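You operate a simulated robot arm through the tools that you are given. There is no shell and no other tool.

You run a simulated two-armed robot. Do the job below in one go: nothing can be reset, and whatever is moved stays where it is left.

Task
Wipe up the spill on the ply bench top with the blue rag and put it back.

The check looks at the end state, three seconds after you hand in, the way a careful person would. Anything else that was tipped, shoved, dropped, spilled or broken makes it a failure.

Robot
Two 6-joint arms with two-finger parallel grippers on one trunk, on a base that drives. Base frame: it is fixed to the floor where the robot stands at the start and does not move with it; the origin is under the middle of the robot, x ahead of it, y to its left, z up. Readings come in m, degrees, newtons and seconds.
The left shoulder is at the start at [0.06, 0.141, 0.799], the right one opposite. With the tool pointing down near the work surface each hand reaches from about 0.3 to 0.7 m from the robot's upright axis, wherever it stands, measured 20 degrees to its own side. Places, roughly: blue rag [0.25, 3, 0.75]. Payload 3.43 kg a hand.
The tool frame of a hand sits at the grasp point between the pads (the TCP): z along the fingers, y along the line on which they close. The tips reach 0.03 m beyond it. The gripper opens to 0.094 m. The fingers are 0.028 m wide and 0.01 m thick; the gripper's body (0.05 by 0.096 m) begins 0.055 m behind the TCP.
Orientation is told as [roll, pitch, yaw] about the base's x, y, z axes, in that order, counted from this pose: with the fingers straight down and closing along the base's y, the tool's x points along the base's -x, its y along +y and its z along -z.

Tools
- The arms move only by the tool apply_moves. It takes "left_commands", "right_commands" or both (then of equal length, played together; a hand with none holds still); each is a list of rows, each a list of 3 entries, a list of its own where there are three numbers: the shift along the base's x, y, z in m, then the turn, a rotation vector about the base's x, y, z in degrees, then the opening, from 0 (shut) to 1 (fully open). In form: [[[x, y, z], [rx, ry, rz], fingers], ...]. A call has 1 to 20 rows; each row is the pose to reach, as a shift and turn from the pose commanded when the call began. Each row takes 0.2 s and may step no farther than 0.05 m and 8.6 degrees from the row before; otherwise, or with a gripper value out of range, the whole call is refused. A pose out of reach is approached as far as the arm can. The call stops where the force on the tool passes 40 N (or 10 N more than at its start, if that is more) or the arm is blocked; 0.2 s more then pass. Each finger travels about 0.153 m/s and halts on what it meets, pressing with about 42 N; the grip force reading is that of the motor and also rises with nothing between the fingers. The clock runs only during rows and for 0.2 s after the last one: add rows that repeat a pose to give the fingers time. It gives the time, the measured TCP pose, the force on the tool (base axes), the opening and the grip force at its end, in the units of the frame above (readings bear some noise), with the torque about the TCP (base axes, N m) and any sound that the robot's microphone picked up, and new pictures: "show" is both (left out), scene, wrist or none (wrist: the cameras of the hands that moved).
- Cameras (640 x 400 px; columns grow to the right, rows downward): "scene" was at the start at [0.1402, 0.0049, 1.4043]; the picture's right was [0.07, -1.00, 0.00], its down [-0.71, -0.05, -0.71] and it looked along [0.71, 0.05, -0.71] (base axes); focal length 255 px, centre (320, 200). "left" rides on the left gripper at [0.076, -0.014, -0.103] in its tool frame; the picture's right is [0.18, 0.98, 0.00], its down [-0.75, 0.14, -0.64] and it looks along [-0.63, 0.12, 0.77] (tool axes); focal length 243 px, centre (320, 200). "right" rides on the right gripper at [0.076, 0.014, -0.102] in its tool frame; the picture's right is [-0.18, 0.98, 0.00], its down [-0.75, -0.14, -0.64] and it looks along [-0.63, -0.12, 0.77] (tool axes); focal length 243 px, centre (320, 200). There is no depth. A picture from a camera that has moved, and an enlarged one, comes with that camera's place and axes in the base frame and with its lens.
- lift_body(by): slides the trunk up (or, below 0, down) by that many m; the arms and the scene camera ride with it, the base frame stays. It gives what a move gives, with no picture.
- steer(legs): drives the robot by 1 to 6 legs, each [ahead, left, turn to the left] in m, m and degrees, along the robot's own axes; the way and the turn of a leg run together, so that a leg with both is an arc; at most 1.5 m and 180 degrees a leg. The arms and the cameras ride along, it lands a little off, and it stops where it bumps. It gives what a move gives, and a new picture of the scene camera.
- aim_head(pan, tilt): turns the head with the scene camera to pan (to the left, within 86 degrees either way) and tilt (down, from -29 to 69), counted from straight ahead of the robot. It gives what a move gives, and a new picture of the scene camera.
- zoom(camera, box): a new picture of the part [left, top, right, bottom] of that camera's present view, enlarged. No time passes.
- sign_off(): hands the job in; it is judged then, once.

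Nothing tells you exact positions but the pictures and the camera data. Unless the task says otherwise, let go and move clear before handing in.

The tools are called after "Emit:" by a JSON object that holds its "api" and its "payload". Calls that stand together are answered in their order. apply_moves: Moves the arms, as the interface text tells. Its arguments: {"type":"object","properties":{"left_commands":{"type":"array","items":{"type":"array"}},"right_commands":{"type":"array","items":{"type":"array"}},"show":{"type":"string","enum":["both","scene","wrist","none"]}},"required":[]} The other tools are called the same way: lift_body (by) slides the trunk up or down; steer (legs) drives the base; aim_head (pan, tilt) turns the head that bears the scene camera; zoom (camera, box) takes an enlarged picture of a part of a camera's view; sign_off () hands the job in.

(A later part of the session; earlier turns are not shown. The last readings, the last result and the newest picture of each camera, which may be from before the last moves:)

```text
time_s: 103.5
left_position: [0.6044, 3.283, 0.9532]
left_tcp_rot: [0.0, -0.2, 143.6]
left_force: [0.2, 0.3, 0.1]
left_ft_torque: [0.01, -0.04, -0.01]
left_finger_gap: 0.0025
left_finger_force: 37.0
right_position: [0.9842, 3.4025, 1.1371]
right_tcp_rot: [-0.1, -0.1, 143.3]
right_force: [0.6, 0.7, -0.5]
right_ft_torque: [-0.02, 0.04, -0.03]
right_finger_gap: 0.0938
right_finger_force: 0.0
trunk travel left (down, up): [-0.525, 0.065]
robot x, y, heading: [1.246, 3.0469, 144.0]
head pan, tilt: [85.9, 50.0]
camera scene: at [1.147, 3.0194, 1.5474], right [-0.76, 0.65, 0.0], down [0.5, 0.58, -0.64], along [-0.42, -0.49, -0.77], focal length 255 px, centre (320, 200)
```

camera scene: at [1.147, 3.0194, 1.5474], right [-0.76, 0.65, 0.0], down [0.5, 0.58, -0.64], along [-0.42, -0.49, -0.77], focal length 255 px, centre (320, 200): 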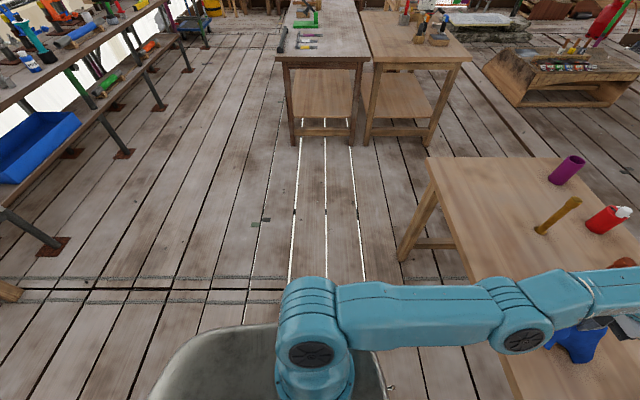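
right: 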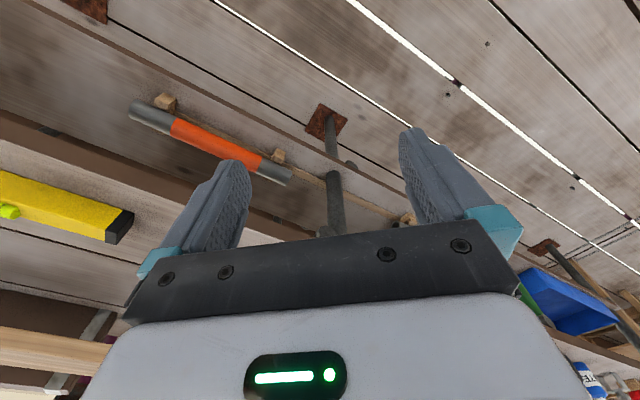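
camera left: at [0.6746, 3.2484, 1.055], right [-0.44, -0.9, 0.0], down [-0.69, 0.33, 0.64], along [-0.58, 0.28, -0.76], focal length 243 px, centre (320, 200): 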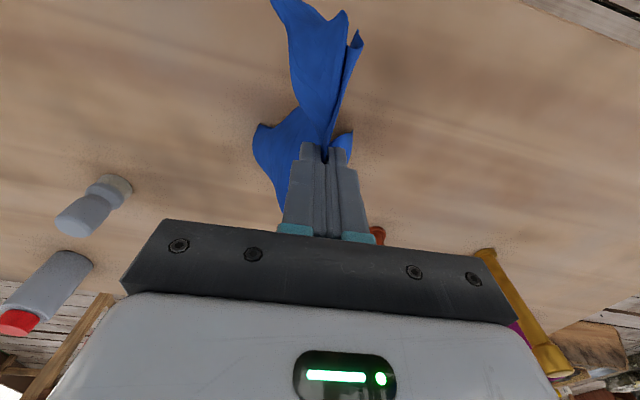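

Nothing is near my base and nothing was knocked over, so that was likely just the drive settling. Now I'll look back at the work and try to retract the hand slightly at this lower height.

Emit:
{"api": "aim_head", "payload": {"pan": 8, "tilt": 55}}

Emit:
{"api": "apply_moves", "payload": {"left_commands": [[[0, 0, -0.015], [0, 0, 0], 0], [[0.016, -0.012, -0.025], [0, 0, 0], 0], [[0.032, -0.024, -0.025], [0, 0, 0], 0], [[0.048, -0.036, -0.025], [0, 0, 0], 0]]}}

```text
time_s: 105.0
left_position: [0.6046, 3.282, 0.9521]
left_tcp_rot: [0.0, -0.1, 143.7]
left_force: [0.5, 0.5, -0.4]
left_ft_torque: [0.0, 0.01, -0.02]
left_finger_gap: 0.0028
left_finger_force: 37.5
right_position: [0.985, 3.4027, 1.1377]
right_tcp_rot: [0.0, 0.0, 143.4]
right_force: [-0.4, 0.5, 0.8]
right_ft_torque: [0.0, 0.0, 0.01]
right_finger_gap: 0.0938
right_finger_force: 0.1
trunk travel left (down, up): [-0.525, 0.065]
robot x, y, heading: [1.2468, 3.0441, 143.5]
head pan, tilt: [8.0, 55.0]
camera scene: at [1.1336, 3.1123, 1.5409], right [0.48, 0.88, 0.0], down [0.72, -0.39, -0.57], along [-0.5, 0.27, -0.82], focal length 255 px, centre (320, 200)
```

scene: 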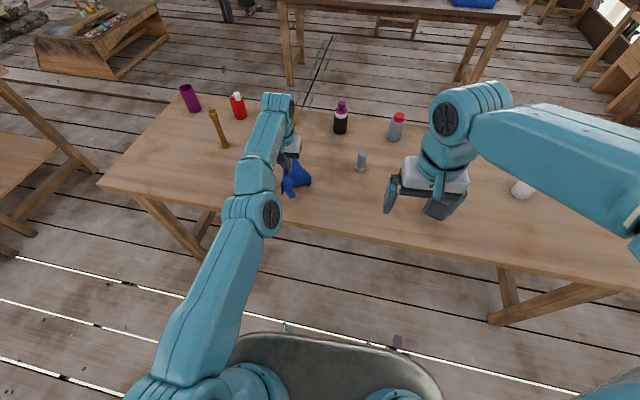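

```text
time_s: 106.0
left_position: [0.6019, 3.2828, 0.9286]
left_tcp_rot: [-0.1, -0.2, 143.7]
left_force: [0.2, -0.3, -0.3]
left_ft_torque: [0.02, 0.01, -0.04]
left_finger_gap: 0.0026
left_finger_force: 37.7
left hand out of reach, approached as far as the arm can: row 2, 3, 4
right_position: [0.9839, 3.4033, 1.1372]
right_tcp_rot: [0.0, -0.2, 143.4]
right_force: [0.1, 0.2, 0.4]
right_ft_torque: [0.05, 0.0, -0.02]
right_finger_gap: 0.0939
right_finger_force: 0.2
trunk travel left (down, up): [-0.525, 0.065]
robot x, y, heading: [1.2483, 3.0442, 143.5]
head pan, tilt: [8.0, 55.0]
camera scene: at [1.1335, 3.1124, 1.5408], right [0.48, 0.88, 0.0], down [0.72, -0.39, -0.57], along [-0.5, 0.27, -0.82], focal length 255 px, centre (320, 200)
camera left: at [0.6723, 3.2481, 1.032], right [-0.44, -0.9, 0.0], down [-0.69, 0.33, 0.65], along [-0.58, 0.28, -0.76], focal length 243 px, centre (320, 200)
```

scene: 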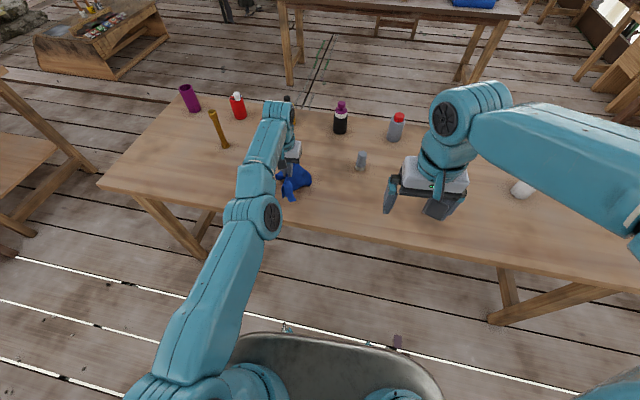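
left: 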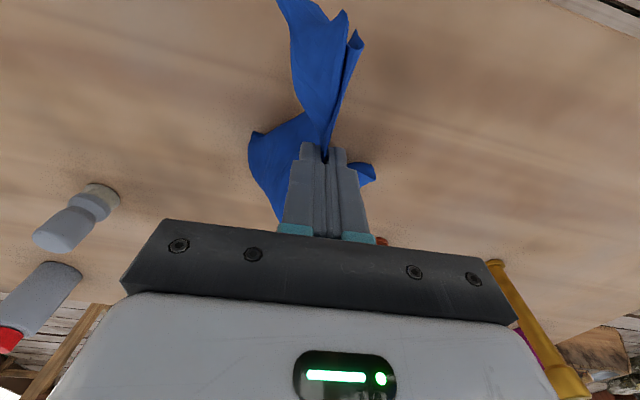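

Sideways/retract motion only frees up when the arm is lower. The rag is just short of the spill on clear bench, so I'll lower further to about z 0.86 and retract from there.

Emit:
{"api": "apply_moves", "payload": {"left_commands": [[[0, 0, -0.025], [0, 0, 0], 0], [[0, 0, -0.05], [0, 0, 0], 0], [[0, 0, -0.075], [0, 0, 0], 0], [[0.016, -0.012, -0.08], [0, 0, 0], 0], [[0.032, -0.024, -0.08], [0, 0, 0], 0], [[0.048, -0.036, -0.08], [0, 0, 0], 0]], "show": "scene"}}

```text
time_s: 107.4
left_position: [0.6031, 3.2834, 0.8483]
left_tcp_rot: [0.0, -0.1, 143.7]
left_force: [-0.2, 0.5, 1.5]
left_ft_torque: [0.01, 0.0, -0.05]
left_finger_gap: 0.0029
left_finger_force: 37.4
left hand out of reach, approached as far as the arm can: row 4, 5, 6
right_position: [0.9857, 3.4033, 1.1375]
right_tcp_rot: [0.0, -0.1, 143.4]
right_force: [0.6, 0.8, -0.1]
right_ft_torque: [-0.01, -0.02, 0.02]
right_finger_gap: 0.0939
right_finger_force: 0.1
trunk travel left (down, up): [-0.525, 0.065]
robot x, y, heading: [1.2458, 3.0447, 143.8]
head pan, tilt: [8.0, 55.0]
camera scene: at [1.1336, 3.1124, 1.5409], right [0.48, 0.88, 0.0], down [0.72, -0.39, -0.57], along [-0.5, 0.27, -0.82], focal length 255 px, centre (320, 200)
```

scene: 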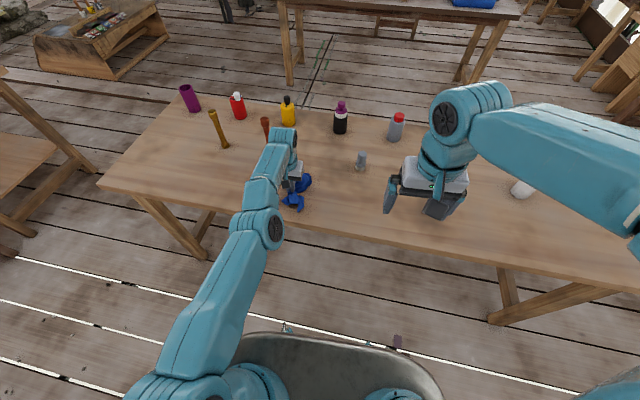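

Emit:
{"api": "apply_moves", "payload": {"left_commands": [[[0, 0, 0.01], [4.1, 5.6, 0], 0], [[0, 0, 0.015], [8.2, 11.2, 0], 0], [[0, 0, 0.02], [8.2, 11.2, 0], 0]], "show": "scene"}}

```text
time_s: 108.2
left_position: [0.5737, 3.3086, 0.8573]
left_tcp_rot: [-0.1, -11.0, 143.6]
left_force: [0.6, -1.1, -0.6]
left_ft_torque: [0.02, 0.0, -0.06]
left_finger_gap: 0.0025
left_finger_force: 37.0
left hand out of reach, approached as far as the arm can: row 1, 2, 3
right_position: [0.9852, 3.4033, 1.1368]
right_tcp_rot: [0.1, 0.0, 143.4]
right_force: [0.6, -0.3, 1.2]
right_ft_torque: [-0.02, -0.02, 0.02]
right_finger_gap: 0.094
right_finger_force: 0.1
trunk travel left (down, up): [-0.525, 0.065]
robot x, y, heading: [1.2463, 3.0415, 143.8]
head pan, tilt: [8.0, 55.0]
camera scene: at [1.1336, 3.1124, 1.5409], right [0.48, 0.88, 0.0], down [0.72, -0.39, -0.57], along [-0.5, 0.27, -0.82], focal length 255 px, centre (320, 200)
```

scene: 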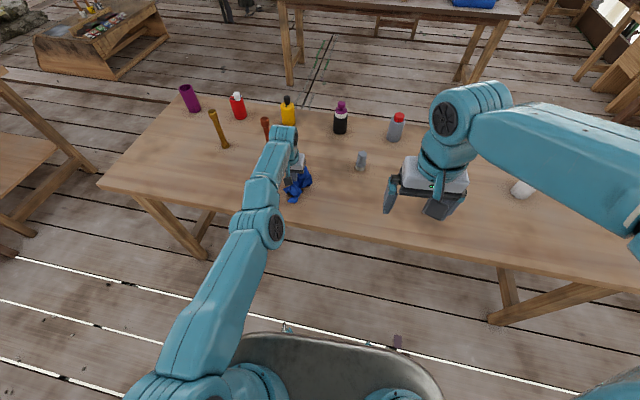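

The elbow is straight and the solver won't bend it on pure retract steps. I'll raise along the arc, untilt, then try a combined inward-and-down step to break the straight elbow.

Emit:
{"api": "apply_moves", "payload": {"left_commands": [[[0, 0, 0.03], [-4.1, -5.6, 0], 0], [[0, 0, 0.06], [-6.6, -8.9, 0], 0], [[0, 0, 0.1], [-6.6, -8.9, 0], 0], [[0.027, -0.02, 0.065], [-6.6, -8.9, 0], 0], [[0.05, -0.037, 0.03], [-6.6, -8.9, 0], 0]], "show": "scene"}}

```text
time_s: 109.4
left_position: [0.6052, 3.2871, 0.8862]
left_tcp_rot: [0.1, 0.4, 143.6]
left_force: [0.8, 0.9, -0.7]
left_ft_torque: [-0.03, 0.03, -0.05]
left_finger_gap: 0.0028
left_finger_force: 37.6
left hand out of reach, approached as far as the arm can: row 1, 2, 3, 5
right_position: [0.9844, 3.4038, 1.1376]
right_tcp_rot: [0.1, -0.1, 143.3]
right_force: [-0.8, 0.7, -0.3]
right_ft_torque: [0.0, -0.02, -0.01]
right_finger_gap: 0.0939
right_finger_force: 0.1
trunk travel left (down, up): [-0.525, 0.065]
robot x, y, heading: [1.2447, 3.0416, 143.6]
head pan, tilt: [8.0, 55.0]
camera scene: at [1.1335, 3.1129, 1.5409], right [0.48, 0.88, 0.0], down [0.72, -0.39, -0.57], along [-0.5, 0.27, -0.82], focal length 255 px, centre (320, 200)
```

scene: 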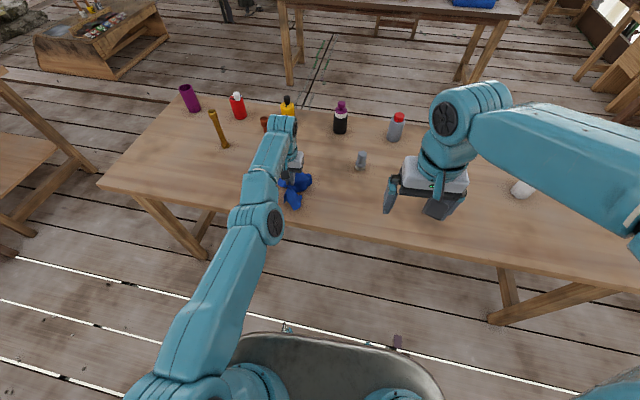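

Likely the elbow must swing fast near its straight pose, so big inward steps get refused. I'll try very small inward steps that grow gradually.

Emit:
{"api": "apply_moves", "payload": {"left_commands": [[[0.0008, -0.0006, 0.0], [0, 0, 0], 0], [[0.0016, -0.0012, 0.0], [0, 0, 0], 0], [[0.0032, -0.0024, 0.0], [0, 0, 0], 0], [[0.0048, -0.0036, 0.0], [0, 0, 0], 0], [[0.0072, -0.0053, 0.0], [0, 0, 0], 0], [[0.0097, -0.0071, 0.0], [0, 0, 0], 0], [[0.0129, -0.0095, 0.0], [0, 0, 0], 0], [[0.0161, -0.0119, 0.0], [0, 0, 0], 0], [[0.02, -0.0148, 0.0], [0, 0, 0], 0], [[0.0241, -0.0178, 0.0], [0, 0, 0], 0], [[0.029, -0.0213, 0.0], [0, 0, 0], 0]], "show": "scene"}}

```text
time_s: 111.8
left_position: [0.6329, 3.2652, 0.8835]
left_tcp_rot: [0.0, 0.2, 143.6]
left_force: [-0.6, -1.0, 0.5]
left_ft_torque: [0.02, 0.03, -0.01]
left_finger_gap: 0.0028
left_finger_force: 37.4
left hand out of reach, approached as far as the arm can: row 4, 5
right_position: [0.9834, 3.4033, 1.1371]
right_tcp_rot: [0.0, -0.1, 143.5]
right_force: [0.2, -0.6, 0.6]
right_ft_torque: [0.0, 0.0, 0.0]
right_finger_gap: 0.0938
right_finger_force: 0.1
trunk travel left (down, up): [-0.525, 0.065]
robot x, y, heading: [1.2478, 3.0451, 143.5]
head pan, tilt: [8.0, 55.0]
camera scene: at [1.134, 3.112, 1.5409], right [0.48, 0.88, 0.0], down [0.72, -0.39, -0.57], along [-0.5, 0.27, -0.82], focal length 255 px, centre (320, 200)
```

scene: 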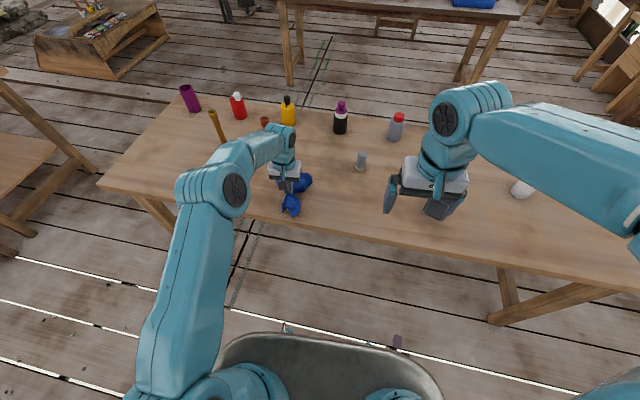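

The elbow is bent again and I have free movement. Retract and raise the rag, then drive ahead 0.15 m so the spill is comfortably in reach.

Emit:
{"api": "apply_moves", "payload": {"left_commands": [[[0.02, -0.015, 0.024], [0, 0, 0], 0], [[0.04, -0.03, 0.048], [0, 0, 0], 0], [[0.06, -0.044, 0.072], [0, 0, 0], 0], [[0.08, -0.059, 0.096], [0, 0, 0], 0], [[0.1, -0.074, 0.12], [0, 0, 0], 0], [[0.1, -0.074, 0.13], [0, 0, 0], 0]], "show": "wrist"}}

```text
time_s: 113.2
left_position: [0.7327, 3.1921, 1.0163]
left_tcp_rot: [0.1, 0.2, 143.6]
left_force: [0.6, 0.0, 0.3]
left_ft_torque: [-0.03, -0.05, -0.04]
left_finger_gap: 0.0028
left_finger_force: 37.0
right_position: [0.9847, 3.4032, 1.1375]
right_tcp_rot: [0.0, -0.1, 143.4]
right_force: [-0.3, 0.5, 0.9]
right_ft_torque: [-0.01, 0.01, 0.01]
right_finger_gap: 0.0941
right_finger_force: 0.0
trunk travel left (down, up): [-0.525, 0.065]
robot x, y, heading: [1.2473, 3.0436, 143.6]
head pan, tilt: [8.0, 55.0]
camera left: at [0.8022, 3.1574, 1.1204], right [-0.44, -0.9, 0.0], down [-0.69, 0.34, 0.64], along [-0.58, 0.28, -0.77], focal length 243 px, centre (320, 200)
```

left: 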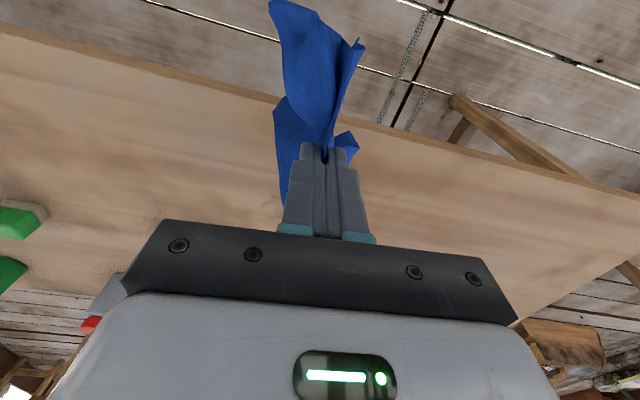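

Emit:
{"api": "steer", "payload": {"legs": [[0.14, 0, 0]]}}

Emit:
{"api": "aim_head", "payload": {"pan": 0, "tilt": 65}}

```text
time_s: 115.6
left_position: [0.624, 3.2717, 1.0185]
left_tcp_rot: [0.0, 0.2, 143.5]
left_force: [0.2, -0.6, 0.1]
left_ft_torque: [-0.02, 0.04, 0.0]
left_finger_gap: 0.003
left_finger_force: 37.2
right_position: [0.8765, 3.4818, 1.1388]
right_tcp_rot: [0.1, -0.2, 143.2]
right_force: [0.0, -0.5, -0.3]
right_ft_torque: [0.07, 0.03, -0.01]
right_finger_gap: 0.0942
right_finger_force: 0.0
trunk travel left (down, up): [-0.525, 0.065]
robot x, y, heading: [1.1355, 3.1251, 143.5]
head pan, tilt: [8.0, 55.0]
camera scene: at [1.0238, 3.191, 1.5412], right [0.48, 0.88, 0.0], down [0.72, -0.39, -0.58], along [-0.5, 0.28, -0.82], focal length 255 px, centre (320, 200)
```

scene: 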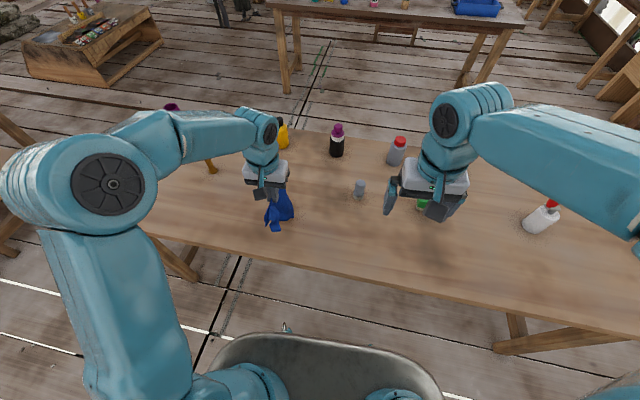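

```text
time_s: 116.3
left_position: [0.6238, 3.2749, 1.017]
left_tcp_rot: [0.0, 0.3, 143.6]
left_force: [0.4, -0.2, -0.1]
left_ft_torque: [-0.01, 0.01, -0.02]
left_finger_gap: 0.0028
left_finger_force: 37.7
right_position: [0.876, 3.4848, 1.1369]
right_tcp_rot: [0.2, -0.2, 143.3]
right_force: [0.1, -0.6, -1.6]
right_ft_torque: [-0.04, 0.02, -0.02]
right_finger_gap: 0.094
right_finger_force: 0.0
trunk travel left (down, up): [-0.525, 0.065]
robot x, y, heading: [1.1341, 3.1241, 143.5]
head pan, tilt: [0.0, 65.0]
camera scene: at [1.037, 3.1982, 1.5292], right [0.6, 0.8, 0.0], down [0.73, -0.54, -0.42], along [-0.34, 0.25, -0.91], focal length 255 px, centre (320, 200)
```

scene: 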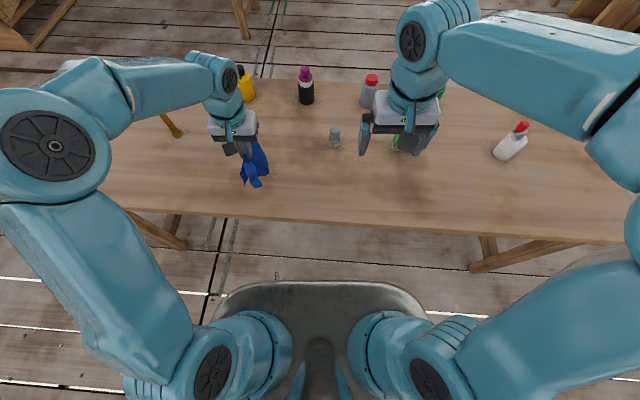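

The rag hangs just short of the spill. I'll lower it while moving slightly ahead so the cloth trails toward me, away from the copper dowel.

Emit:
{"api": "apply_moves", "payload": {"left_commands": [[[-0.008, 0.006, -0.04], [0, 0, 0], 0], [[-0.016, 0.012, -0.08], [0, 0, 0], 0], [[-0.024, 0.018, -0.12], [0, 0, 0], 0], [[-0.032, 0.024, -0.145], [0, 0, 0], 0], [[-0.036, 0.027, -0.165], [0, 0, 0], 0], [[-0.04, 0.03, -0.175], [0, 0, 0], 0], [[-0.04, 0.03, -0.18], [0, 0, 0], 0]]}}

```text
time_s: 117.9
left_position: [0.5846, 3.3048, 0.8371]
left_tcp_rot: [0.0, 0.1, 143.5]
left_force: [0.5, 0.5, 2.4]
left_ft_torque: [0.05, 0.02, -0.07]
left_finger_gap: 0.0026
left_finger_force: 37.6
right_position: [0.8769, 3.4838, 1.1382]
right_tcp_rot: [0.1, -0.3, 143.3]
right_force: [0.4, -0.2, 0.5]
right_ft_torque: [-0.02, 0.01, 0.02]
right_finger_gap: 0.0938
right_finger_force: 0.0
trunk travel left (down, up): [-0.525, 0.065]
robot x, y, heading: [1.1418, 3.1281, 143.5]
head pan, tilt: [0.0, 65.0]
camera scene: at [1.0379, 3.1963, 1.5294], right [0.6, 0.8, 0.0], down [0.73, -0.54, -0.42], along [-0.34, 0.25, -0.91], focal length 255 px, centre (320, 200)
camera left: at [0.6545, 3.2695, 0.9409], right [-0.44, -0.9, 0.0], down [-0.69, 0.34, 0.64], along [-0.58, 0.28, -0.77], focal length 243 px, centre (320, 200)
```

scene: 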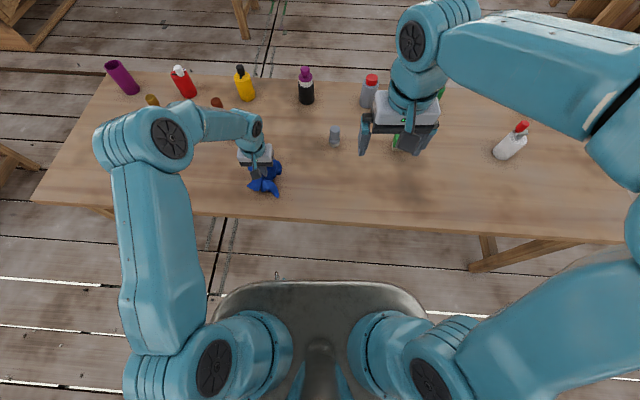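
left: 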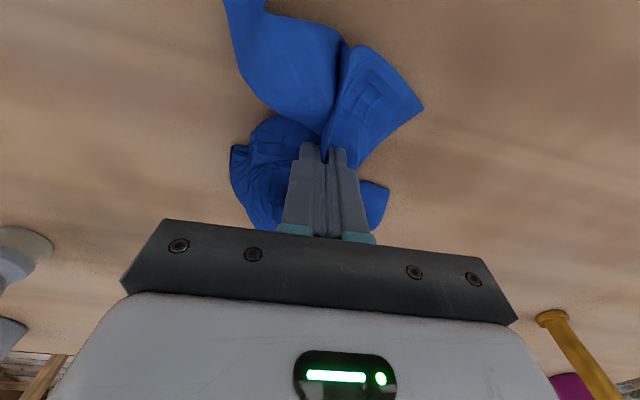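

The rag is down with light contact and nothing is near it. Now I'll wipe back and forth over the puddle with gentle pressure.

Emit:
{"api": "apply_moves", "payload": {"left_commands": [[[0, 0, -0.004], [0, 0, 0], 0], [[-0.028, 0.021, -0.004], [0, 0, 0], 0], [[-0.056, 0.042, -0.004], [0, 0, 0], 0], [[-0.076, 0.057, -0.004], [0, 0, 0], 0], [[-0.048, 0.036, -0.004], [0, 0, 0], 0], [[-0.016, 0.012, -0.004], [0, 0, 0], 0], [[0.016, -0.012, -0.004], [0, 0, 0], 0], [[0.034, 0.012, -0.004], [0, 0, 0], 0], [[0.002, 0.036, -0.004], [0, 0, 0], 0], [[-0.03, 0.06, -0.004], [0, 0, 0], 0], [[-0.054, 0.078, -0.004], [0, 0, 0], 0], [[-0.022, 0.054, -0.004], [0, 0, 0], 0], [[0.01, 0.03, -0.004], [0, 0, 0], 0], [[0.016, -0.012, -0.004], [0, 0, 0], 0], [[-0.015, -0.02, -0.004], [0, 0, 0], 0], [[-0.047, 0.004, -0.004], [0, 0, 0], 0], [[-0.079, 0.028, -0.004], [0, 0, 0], 0], [[-0.047, 0.004, -0.004], [0, 0, 0], 0], [[-0.01, -0.005, -0.004], [0, 0, 0], 0], [[0.02, -0.015, -0.004], [0, 0, 0], 0]]}}

```text
time_s: 122.1
left_position: [0.604, 3.2856, 0.8353]
left_tcp_rot: [0.1, 0.2, 143.5]
left_force: [0.0, 1.0, 0.7]
left_ft_torque: [-0.03, 0.04, -0.02]
left_finger_gap: 0.003
left_finger_force: 37.5
right_position: [0.8769, 3.4823, 1.1372]
right_tcp_rot: [0.0, 0.0, 143.2]
right_force: [-0.3, -0.2, -1.0]
right_ft_torque: [0.0, 0.01, 0.0]
right_finger_gap: 0.094
right_finger_force: 0.0
trunk travel left (down, up): [-0.525, 0.065]
robot x, y, heading: [1.1373, 3.1245, 143.2]
head pan, tilt: [0.0, 65.0]
camera scene: at [1.0376, 3.196, 1.5292], right [0.6, 0.8, 0.0], down [0.73, -0.54, -0.42], along [-0.34, 0.25, -0.91], focal length 255 px, centre (320, 200)
camera left: at [0.6739, 3.2513, 0.9382], right [-0.44, -0.9, 0.0], down [-0.69, 0.34, 0.64], along [-0.58, 0.28, -0.77], focal length 243 px, centre (320, 200)
```

scene: 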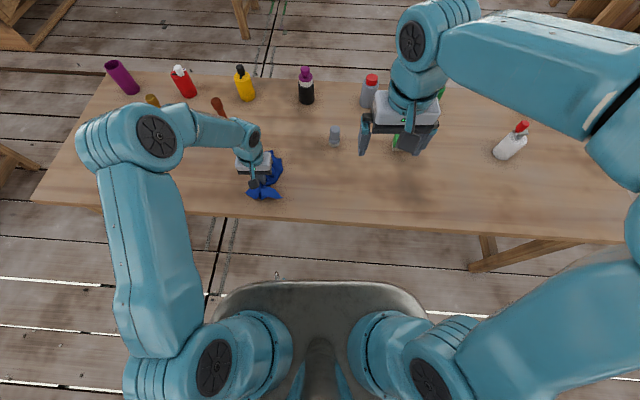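
left: 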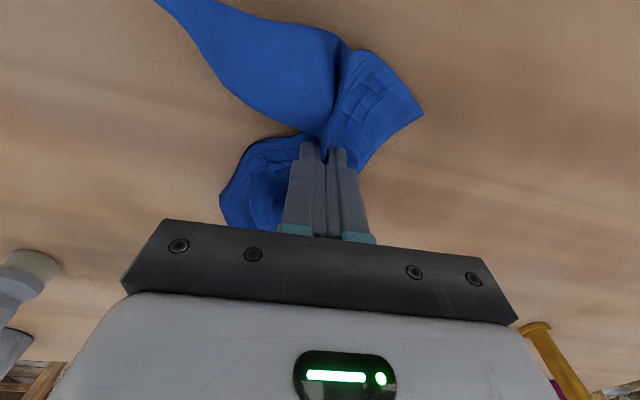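

Contact was light. I'll lift and pull back to look at the spill area.

Emit:
{"api": "apply_moves", "payload": {"left_commands": [[[0.012, -0.009, 0.04], [0, 0, 0], 0], [[0.024, -0.018, 0.08], [0, 0, 0], 0], [[0.04, -0.03, 0.12], [0, 0, 0], 0], [[0.06, -0.045, 0.16], [0, 0, 0], 0], [[0.075, -0.056, 0.19], [0, 0, 0], 0]]}}

Emit:
{"api": "zoom", "payload": {"camera": "scene", "box": [190, 90, 350, 200]}}

```text
time_s: 123.3
left_position: [0.6787, 3.2334, 1.0229]
left_tcp_rot: [0.1, 0.2, 143.5]
left_force: [0.1, 0.0, 0.7]
left_ft_torque: [-0.05, 0.01, -0.02]
left_finger_gap: 0.0028
left_finger_force: 37.8
right_position: [0.8772, 3.4841, 1.1389]
right_tcp_rot: [0.1, -0.1, 143.3]
right_force: [0.1, -0.3, 1.0]
right_ft_torque: [-0.02, -0.01, 0.01]
right_finger_gap: 0.094
right_finger_force: 0.0
trunk travel left (down, up): [-0.525, 0.065]
robot x, y, heading: [1.13, 3.1281, 143.6]
head pan, tilt: [0.0, 65.0]
camera scene: at [1.0369, 3.1966, 1.5292], right [0.6, 0.8, 0.0], down [0.73, -0.54, -0.42], along [-0.34, 0.25, -0.91], focal length 255 px, centre (320, 200)
camera left: at [0.7478, 3.1993, 1.1271], right [-0.44, -0.9, 0.0], down [-0.69, 0.34, 0.64], along [-0.58, 0.28, -0.77], focal length 243 px, centre (320, 200)
```

scene: 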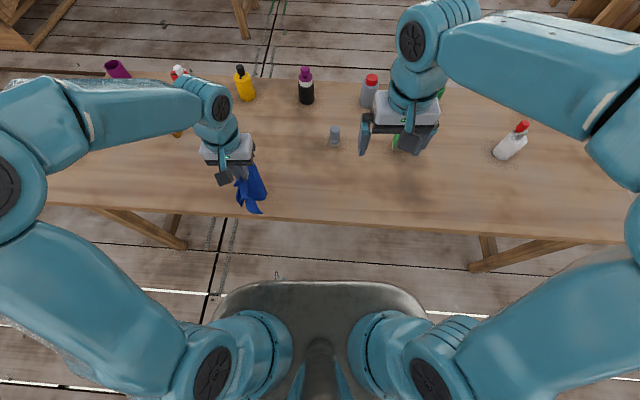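
left: 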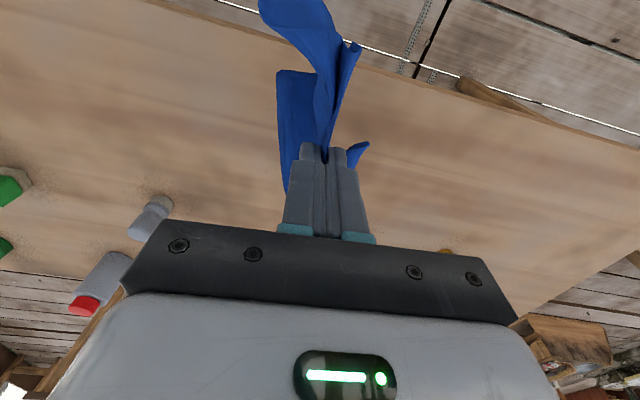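

```text
3.64 times, centred on (270, 145) of scene
camera zoom: at [1.0369, 3.1966, 1.5292], right [0.6, 0.8, 0.0], down [0.73, -0.54, -0.42], along [-0.34, 0.25, -0.91], focal length 928 px, centre (502, 400)
```

zoom: 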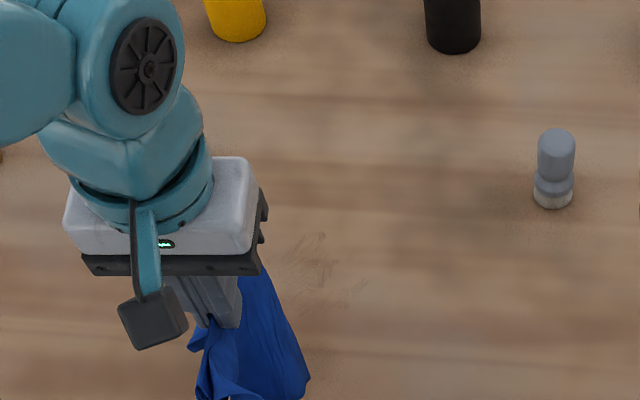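

Most of it came up; some streaks remain near (0.53–0.60, 3.35). I'll move the hand aside to see the whole patch.

Emit:
{"api": "apply_moves", "payload": {"left_commands": [[[-0.024, -0.032, 0.01], [0, 0, 0], 0], [[-0.048, -0.064, 0.02], [0, 0, 0], 0], [[-0.071, -0.097, 0.02], [0, 0, 0], 0], [[-0.071, -0.097, 0.02], [0, 0, 0], 0]], "show": "scene"}}

Emit:
{"api": "zoom", "payload": {"camera": "scene", "box": [200, 110, 328, 190]}}

```text
time_s: 124.3
left_position: [0.6088, 3.1353, 1.0429]
left_tcp_rot: [0.0, 0.2, 143.5]
left_force: [0.4, -0.5, -0.6]
left_ft_torque: [-0.02, 0.0, -0.03]
left_finger_gap: 0.0027
left_finger_force: 37.3
right_position: [0.878, 3.4851, 1.1379]
right_tcp_rot: [0.1, -0.1, 143.3]
right_force: [-0.1, 0.2, 0.5]
right_ft_torque: [-0.01, 0.02, 0.02]
right_finger_gap: 0.0939
right_finger_force: 0.1
trunk travel left (down, up): [-0.525, 0.065]
robot x, y, heading: [1.1378, 3.128, 143.5]
head pan, tilt: [0.0, 65.0]
camera scene: at [1.038, 3.1977, 1.5293], right [0.6, 0.8, 0.0], down [0.73, -0.54, -0.42], along [-0.34, 0.25, -0.91], focal length 255 px, centre (320, 200)
```

scene: 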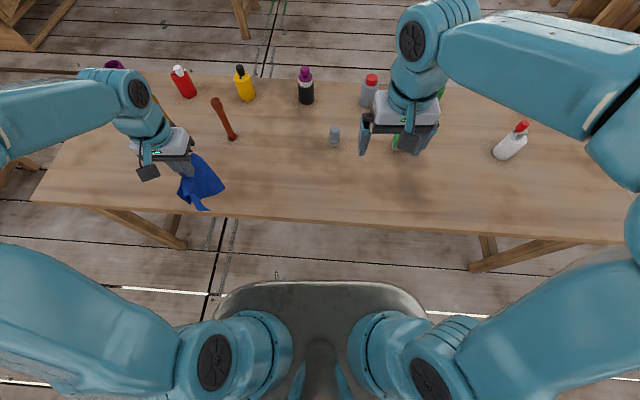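

```text
5.00 times, centred on (264, 150) of scene
camera zoom: at [1.038, 3.1977, 1.5293], right [0.6, 0.8, 0.0], down [0.73, -0.54, -0.42], along [-0.34, 0.25, -0.91], focal length 1276 px, centre (600, 450)
```

zoom: 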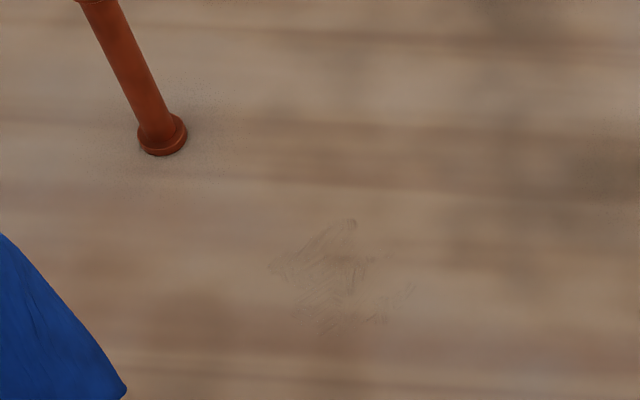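

Faint streaks remain over x 0.52–0.60, y 3.30–3.37. I'll go back and wipe with firmer pressure in a denser raster, staying clear of the dowel.

Emit:
{"api": "apply_moves", "payload": {"left_commands": [[[0.009, 0.038, 0], [0, 0, 0], 0], [[0.017, 0.077, 0], [0, 0, 0], 0], [[0.026, 0.115, 0], [0, 0, 0], 0], [[0.035, 0.153, 0], [0, 0, 0], 0], [[0.043, 0.191, 0], [0, 0, 0], 0], [[0.043, 0.191, -0.04], [0, 0, 0], 0], [[0.043, 0.191, -0.08], [0, 0, 0], 0], [[0.043, 0.191, -0.12], [0, 0, 0], 0], [[0.043, 0.191, -0.16], [0, 0, 0], 0], [[0.043, 0.191, -0.19], [0, 0, 0], 0], [[0.043, 0.191, -0.205], [0, 0, 0], 0], [[0.043, 0.191, -0.21], [0, 0, 0], 0]], "show": "wrist"}}

```text
time_s: 126.9
left_position: [0.6496, 3.3264, 0.8329]
left_tcp_rot: [0.0, 0.0, 143.5]
left_force: [0.0, 0.8, 6.6]
left_ft_torque: [-0.06, 0.12, -0.03]
left_finger_gap: 0.003
left_finger_force: 37.3
right_position: [0.8771, 3.484, 1.1382]
right_tcp_rot: [0.1, -0.2, 143.4]
right_force: [0.2, -0.1, 0.5]
right_ft_torque: [0.02, -0.02, -0.01]
right_finger_gap: 0.0938
right_finger_force: 0.1
trunk travel left (down, up): [-0.525, 0.065]
robot x, y, heading: [1.1335, 3.1237, 143.3]
head pan, tilt: [0.0, 65.0]
camera left: at [0.7199, 3.2917, 0.9362], right [-0.44, -0.9, 0.0], down [-0.69, 0.34, 0.64], along [-0.58, 0.28, -0.77], focal length 243 px, centre (320, 200)
```

left: 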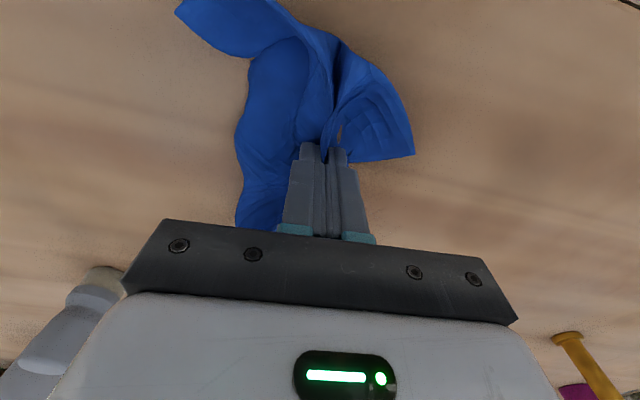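

Emit:
{"api": "apply_moves", "payload": {"left_commands": [[[0, 0, -0.003], [0, 0, 0], 0], [[-0.036, 0.027, -0.003], [0, 0, 0], 0], [[-0.072, 0.054, -0.003], [0, 0, 0], 0], [[-0.109, 0.08, -0.003], [0, 0, 0], 0], [[-0.072, 0.054, -0.003], [0, 0, 0], 0], [[-0.036, 0.027, -0.003], [0, 0, 0], 0], [[-0.023, -0.014, -0.003], [0, 0, 0], 0], [[-0.055, 0.01, -0.003], [0, 0, 0], 0], [[-0.087, 0.034, -0.003], [0, 0, 0], 0], [[-0.124, 0.06, -0.003], [0, 0, 0], 0], [[-0.087, 0.034, -0.003], [0, 0, 0], 0], [[-0.055, 0.01, -0.003], [0, 0, 0], 0], [[-0.042, -0.031, -0.003], [0, 0, 0], 0], [[-0.074, -0.007, -0.003], [0, 0, 0], 0], [[-0.106, 0.017, -0.003], [0, 0, 0], 0], [[-0.139, 0.04, -0.003], [0, 0, 0], 0], [[-0.106, 0.017, -0.003], [0, 0, 0], 0], [[-0.074, -0.007, -0.003], [0, 0, 0], 0], [[-0.046, -0.028, -0.003], [0, 0, 0], 0]], "show": "scene"}}

```text
time_s: 130.9
left_position: [0.6065, 3.2976, 0.8315]
left_tcp_rot: [0.0, 0.1, 143.4]
left_force: [-0.9, 1.5, 3.9]
left_ft_torque: [0.03, 0.1, -0.06]
left_finger_gap: 0.0029
left_finger_force: 37.0
right_position: [0.8786, 3.484, 1.1386]
right_tcp_rot: [0.1, -0.2, 143.4]
right_force: [0.2, -0.6, 1.1]
right_ft_torque: [0.0, 0.02, 0.02]
right_finger_gap: 0.0939
right_finger_force: 0.0
trunk travel left (down, up): [-0.525, 0.065]
robot x, y, heading: [1.1354, 3.1238, 143.5]
head pan, tilt: [0.0, 65.0]
camera scene: at [1.0385, 3.1959, 1.5293], right [0.6, 0.8, 0.0], down [0.73, -0.54, -0.42], along [-0.34, 0.25, -0.91], focal length 255 px, centre (320, 200)
```

scene: 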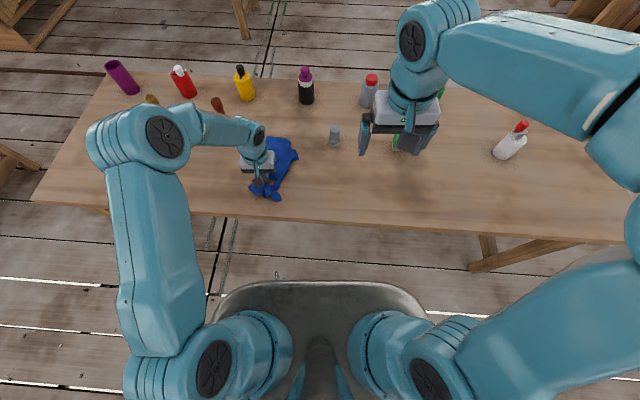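

Emit:
{"api": "apply_moves", "payload": {"left_commands": [[[-0.015, -0.02, 0], [0, 0, 0], 0], [[-0.047, 0.004, 0], [0, 0, 0], 0], [[-0.079, 0.028, 0], [0, 0, 0], 0], [[-0.095, 0.04, 0], [0, 0, 0], 0], [[-0.063, 0.016, 0], [0, 0, 0], 0], [[-0.031, -0.008, 0], [0, 0, 0], 0], [[-0.027, -0.036, 0], [0, 0, 0], 0], [[-0.059, -0.012, 0], [0, 0, 0], 0], [[-0.087, 0.009, 0], [0, 0, 0], 0], [[-0.059, -0.012, 0], [0, 0, 0], 0], [[-0.027, -0.036, 0], [0, 0, 0], 0], [[-0.042, -0.006, 0], [0, 0, 0], 0], [[-0.018, 0.026, 0], [0, 0, 0], 0], [[0.006, 0.058, 0], [0, 0, 0], 0], [[-0.018, 0.076, 0], [0, 0, 0], 0], [[-0.042, 0.044, 0], [0, 0, 0], 0], [[-0.066, 0.012, 0], [0, 0, 0], 0], [[-0.084, 0.038, 0], [0, 0, 0], 0], [[-0.06, 0.07, 0], [0, 0, 0], 0], [[-0.028, 0.046, 0], [0, 0, 0], 0]], "show": "none"}}

Emit:
{"api": "apply_moves", "payload": {"left_commands": [[[0.032, -0.024, 0.02], [0, 0, 0], 0], [[0.064, -0.048, 0.05], [0, 0, 0], 0], [[0.09, -0.067, 0.09], [0, 0, 0], 0], [[0.09, -0.067, 0.13], [0, 0, 0], 0], [[0.09, -0.067, 0.17], [0, 0, 0], 0], [[0.09, -0.067, 0.205], [0, 0, 0], 0], [[0.065, -0.1, 0.205], [0, 0, 0], 0], [[0.04, -0.135, 0.205], [0, 0, 0], 0], [[0.014, -0.17, 0.205], [0, 0, 0], 0], [[0.014, -0.17, 0.205], [0, 0, 0], 0]], "show": "scene"}}

Emit:
{"api": "zoom", "payload": {"camera": "scene", "box": [200, 110, 328, 190]}}

```text
time_s: 134.3
left_position: [0.5623, 3.3512, 0.832]
left_tcp_rot: [-0.3, -0.5, 143.4]
left_force: [3.9, -2.0, 17.3]
left_ft_torque: [-0.13, 0.02, -0.01]
left_finger_gap: 0.0029
left_finger_force: 37.7
right_position: [0.8764, 3.4817, 1.1389]
right_tcp_rot: [-0.1, -0.2, 143.3]
right_force: [-0.3, -0.5, 0.6]
right_ft_torque: [0.04, 0.0, -0.02]
right_finger_gap: 0.0937
right_finger_force: 0.1
trunk travel left (down, up): [-0.525, 0.065]
robot x, y, heading: [1.1394, 3.1253, 143.3]
head pan, tilt: [0.0, 65.0]
stopped in row 17 (left hand): the force on the tool passed its limit at 41 N (the readings are from after the stop); the commanded pose is now the measured one
```

```text
refused: row 3 steps farther than a row can; nothing moved
```

```text
5.00 times, centred on (264, 150) of scene
camera zoom: at [1.0362, 3.1935, 1.5289], right [0.59, 0.8, 0.0], down [0.73, -0.54, -0.42], along [-0.34, 0.25, -0.91], focal length 1276 px, centre (600, 450)
```

zoom: 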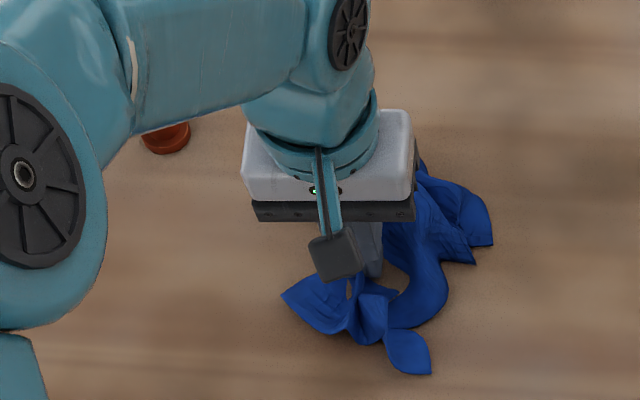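

The force limit tripped on bunched cloth, but nothing moved. I'll lift, draw back and aside to inspect.

Emit:
{"api": "apply_moves", "payload": {"left_commands": [[[0.018, -0.013, 0.04], [0, 0, 0], 0], [[0.036, -0.026, 0.08], [0, 0, 0], 0], [[0.054, -0.039, 0.12], [0, 0, 0], 0], [[0.072, -0.053, 0.16], [0, 0, 0], 0], [[0.09, -0.067, 0.2], [0, 0, 0], 0], [[0.068, -0.1, 0.205], [0, 0, 0], 0], [[0.044, -0.135, 0.205], [0, 0, 0], 0], [[0.02, -0.17, 0.205], [0, 0, 0], 0], [[0.0, -0.2, 0.205], [0, 0, 0], 0], [[0.0, -0.2, 0.205], [0, 0, 0], 0]], "show": "scene"}}

Emit:
{"api": "zoom", "payload": {"camera": "scene", "box": [200, 110, 328, 190]}}

```text
time_s: 136.5
left_position: [0.5602, 3.15, 1.0325]
left_tcp_rot: [-0.2, -0.2, 143.4]
left_force: [0.4, -0.3, 0.6]
left_ft_torque: [-0.03, 0.02, -0.03]
left_finger_gap: 0.0025
left_finger_force: 37.3
right_position: [0.8765, 3.4852, 1.1379]
right_tcp_rot: [0.2, -0.1, 143.3]
right_force: [1.1, 0.1, 0.7]
right_ft_torque: [-0.05, 0.03, -0.01]
right_finger_gap: 0.0942
right_finger_force: 0.1
trunk travel left (down, up): [-0.525, 0.065]
robot x, y, heading: [1.1351, 3.1251, 143.4]
head pan, tilt: [0.0, 65.0]
camera scene: at [1.0377, 3.1982, 1.5292], right [0.6, 0.8, 0.0], down [0.73, -0.54, -0.42], along [-0.34, 0.25, -0.91], focal length 255 px, centre (320, 200)
```

scene: 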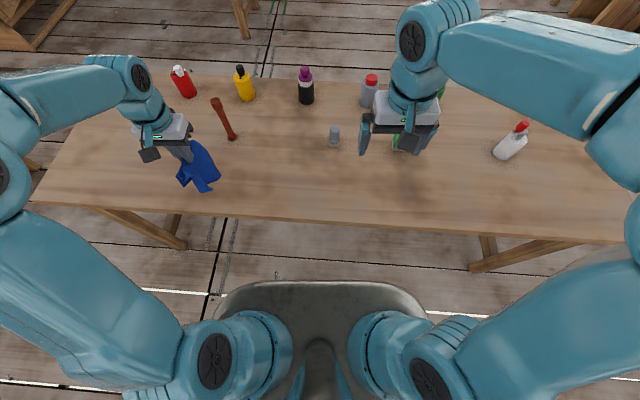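

```text
5.00 times, centred on (264, 150) of scene
camera zoom: at [1.0377, 3.1982, 1.5292], right [0.6, 0.8, 0.0], down [0.73, -0.54, -0.42], along [-0.34, 0.25, -0.91], focal length 1276 px, centre (600, 450)
```

zoom: 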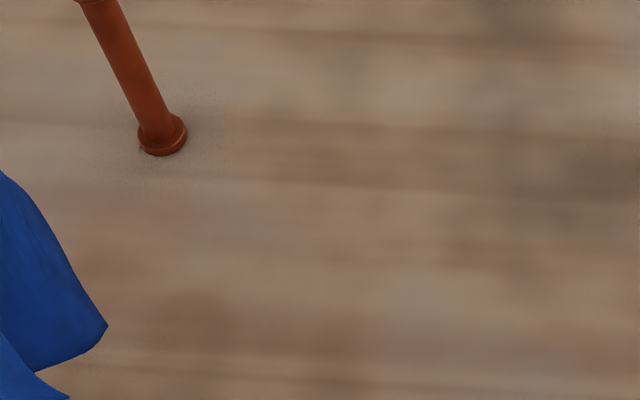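

The patch is clean now. Next I bring the hand in, drive back left to the rag's original place (centre about (0.17, 2.955)).

Emit:
{"api": "apply_moves", "payload": {"left_commands": [[[0.03, 0.015, 0.01], [0, 0, 0], 0], [[0.06, 0.03, 0.02], [0, 0, 0], 0], [[0.09, 0.045, 0.03], [0, 0, 0], 0], [[0.12, 0.06, 0.04], [0, 0, 0], 0], [[0.12, 0.06, 0.04], [0, 0, 0], 0]], "show": "none"}}

Emit:
{"api": "steer", "payload": {"legs": [[0.02, 0.53, 0]]}}

```text
time_s: 137.7
left_position: [0.6803, 3.2086, 1.0764]
left_tcp_rot: [-0.2, -0.2, 143.5]
left_force: [-0.1, 1.0, 0.7]
left_ft_torque: [0.0, -0.04, -0.05]
left_finger_gap: 0.0027
left_finger_force: 37.4
right_position: [0.8743, 3.4835, 1.1372]
right_tcp_rot: [0.0, 0.0, 143.3]
right_force: [-0.7, -0.5, 1.0]
right_ft_torque: [0.0, -0.02, 0.02]
right_finger_gap: 0.0942
right_finger_force: 0.1
trunk travel left (down, up): [-0.525, 0.065]
robot x, y, heading: [1.1308, 3.1218, 143.5]
head pan, tilt: [0.0, 65.0]
```

```text
time_s: 144.9
left_position: [0.3542, 2.8036, 1.0789]
left_tcp_rot: [0.0, -0.2, 143.2]
left_force: [0.3, 0.0, -0.3]
left_ft_torque: [-0.02, -0.01, -0.02]
left_finger_gap: 0.003
left_finger_force: 37.5
right_position: [0.5514, 3.0761, 1.1381]
right_tcp_rot: [0.2, -0.1, 143.1]
right_force: [0.2, -0.2, 0.6]
right_ft_torque: [-0.03, 0.01, -0.02]
right_finger_gap: 0.0942
right_finger_force: 0.2
trunk travel left (down, up): [-0.525, 0.065]
robot x, y, heading: [0.8038, 2.7154, 143.4]
head pan, tilt: [0.0, 65.0]
camera scene: at [0.7098, 2.7886, 1.5294], right [0.6, 0.8, 0.0], down [0.73, -0.54, -0.42], along [-0.34, 0.25, -0.91], focal length 255 px, centre (320, 200)
```

scene: 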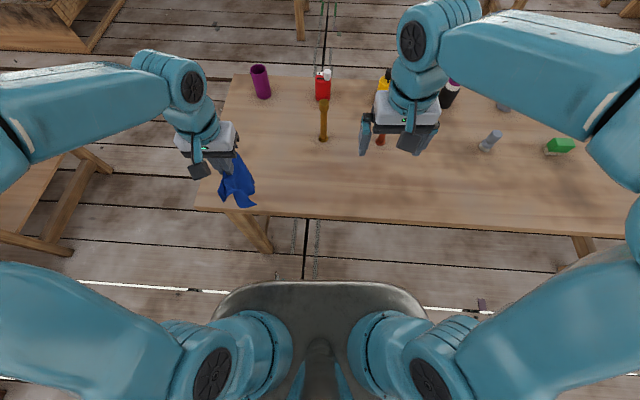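

Back in front of the rag's place; the release point is about 0.62 m ahead, within reach. I'll move the rag over its original spot and lower it straight down.

Emit:
{"api": "apply_moves", "payload": {"left_commands": [[[-0.034, 0.025, -0.01], [0, 0, 0], 0], [[-0.068, 0.05, -0.02], [0, 0, 0], 0], [[-0.102, 0.075, -0.03], [0, 0, 0], 0], [[-0.136, 0.1, -0.045], [0, 0, 0], 0], [[-0.17, 0.124, -0.06], [0, 0, 0], 0], [[-0.17, 0.124, -0.095], [0, 0, 0], 0], [[-0.17, 0.124, -0.13], [0, 0, 0], 0], [[-0.17, 0.124, -0.165], [0, 0, 0], 0], [[-0.17, 0.124, -0.195], [0, 0, 0], 0]]}}

```text
time_s: 146.9
left_position: [0.1856, 2.9266, 0.8804]
left_tcp_rot: [-0.1, -0.3, 143.1]
left_force: [0.2, 0.2, -0.2]
left_ft_torque: [0.03, 0.02, -0.06]
left_finger_gap: 0.0028
left_finger_force: 37.1
right_position: [0.5491, 3.0763, 1.1373]
right_tcp_rot: [0.2, -0.1, 143.1]
right_force: [0.3, 0.5, -0.1]
right_ft_torque: [-0.01, 0.04, -0.02]
right_finger_gap: 0.094
right_finger_force: 0.0
trunk travel left (down, up): [-0.525, 0.065]
robot x, y, heading: [0.8073, 2.716, 143.2]
head pan, tilt: [0.0, 65.0]
camera scene: at [0.7085, 2.7883, 1.5293], right [0.6, 0.8, 0.0], down [0.73, -0.54, -0.42], along [-0.34, 0.25, -0.91], focal length 255 px, centre (320, 200)
camera left: at [0.256, 2.8907, 0.9829], right [-0.44, -0.9, 0.0], down [-0.69, 0.33, 0.65], along [-0.58, 0.29, -0.76], focal length 243 px, centre (320, 200)
```

scene: 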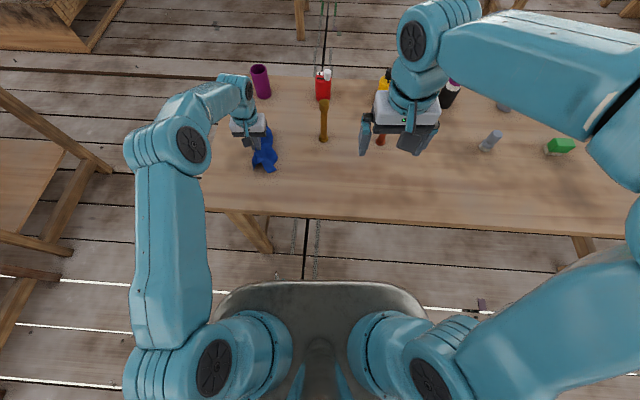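
left: 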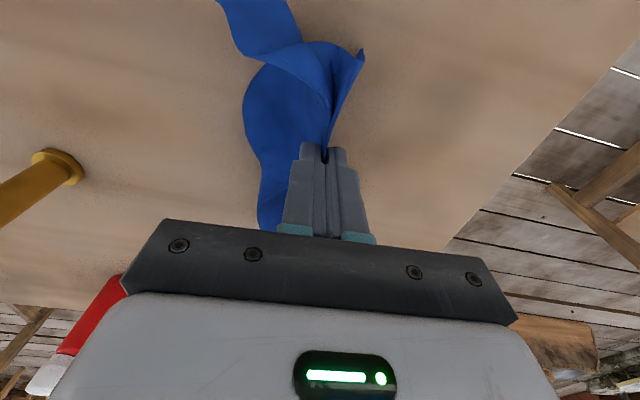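

Emit:
{"api": "apply_moves", "payload": {"left_commands": [[[-0.006, -0.008, -0.015], [0, 0, 0], 0], [[-0.012, -0.016, -0.03], [0, 0, 0], 0], [[-0.012, -0.016, -0.038], [0, 0, 0], 0], [[-0.012, -0.016, -0.04], [0, 0, 0], 0.1], [[-0.012, -0.016, -0.04], [0, 0, 0], 0.3], [[-0.012, -0.016, -0.04], [0, 0, 0], 0.5], [[-0.012, -0.016, -0.04], [0, 0, 0], 0.8], [[-0.012, -0.016, -0.04], [0, 0, 0], 1], [[-0.012, -0.016, -0.04], [0, 0, 0], 1]]}}

```text
time_s: 148.9
left_position: [0.1717, 2.9125, 0.842]
left_tcp_rot: [-0.2, -0.3, 143.3]
left_force: [0.1, 0.1, -0.3]
left_ft_torque: [0.0, -0.03, 0.02]
left_finger_gap: 0.0941
left_finger_force: 0.1
right_position: [0.5497, 3.0772, 1.1375]
right_tcp_rot: [0.1, -0.1, 143.2]
right_force: [-0.2, 0.3, -0.1]
right_ft_torque: [-0.01, 0.02, 0.01]
right_finger_gap: 0.094
right_finger_force: 0.2
trunk travel left (down, up): [-0.525, 0.065]
robot x, y, heading: [0.8065, 2.7155, 143.2]
head pan, tilt: [0.0, 65.0]
camera scene: at [0.7083, 2.7884, 1.5292], right [0.6, 0.8, 0.0], down [0.73, -0.54, -0.42], along [-0.34, 0.25, -0.91], focal length 255 px, centre (320, 200)
camera left: at [0.2422, 2.8754, 0.945], right [-0.44, -0.9, 0.0], down [-0.69, 0.33, 0.65], along [-0.58, 0.29, -0.76], focal length 243 px, centre (320, 200)
```

scene: 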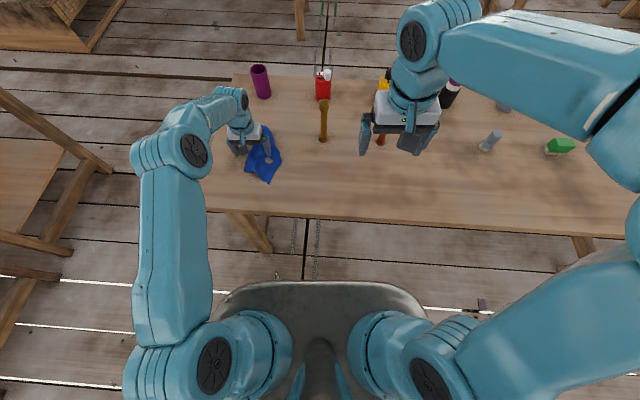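
left: 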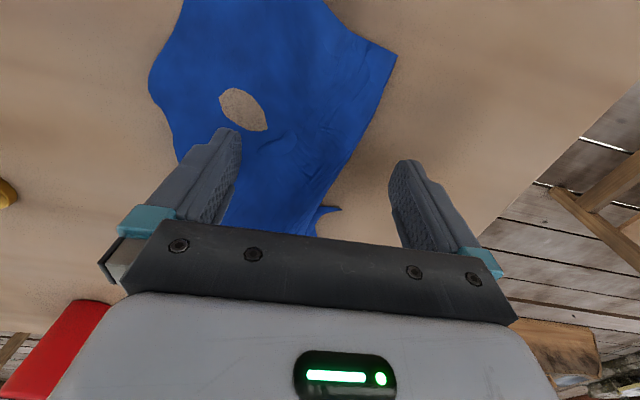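

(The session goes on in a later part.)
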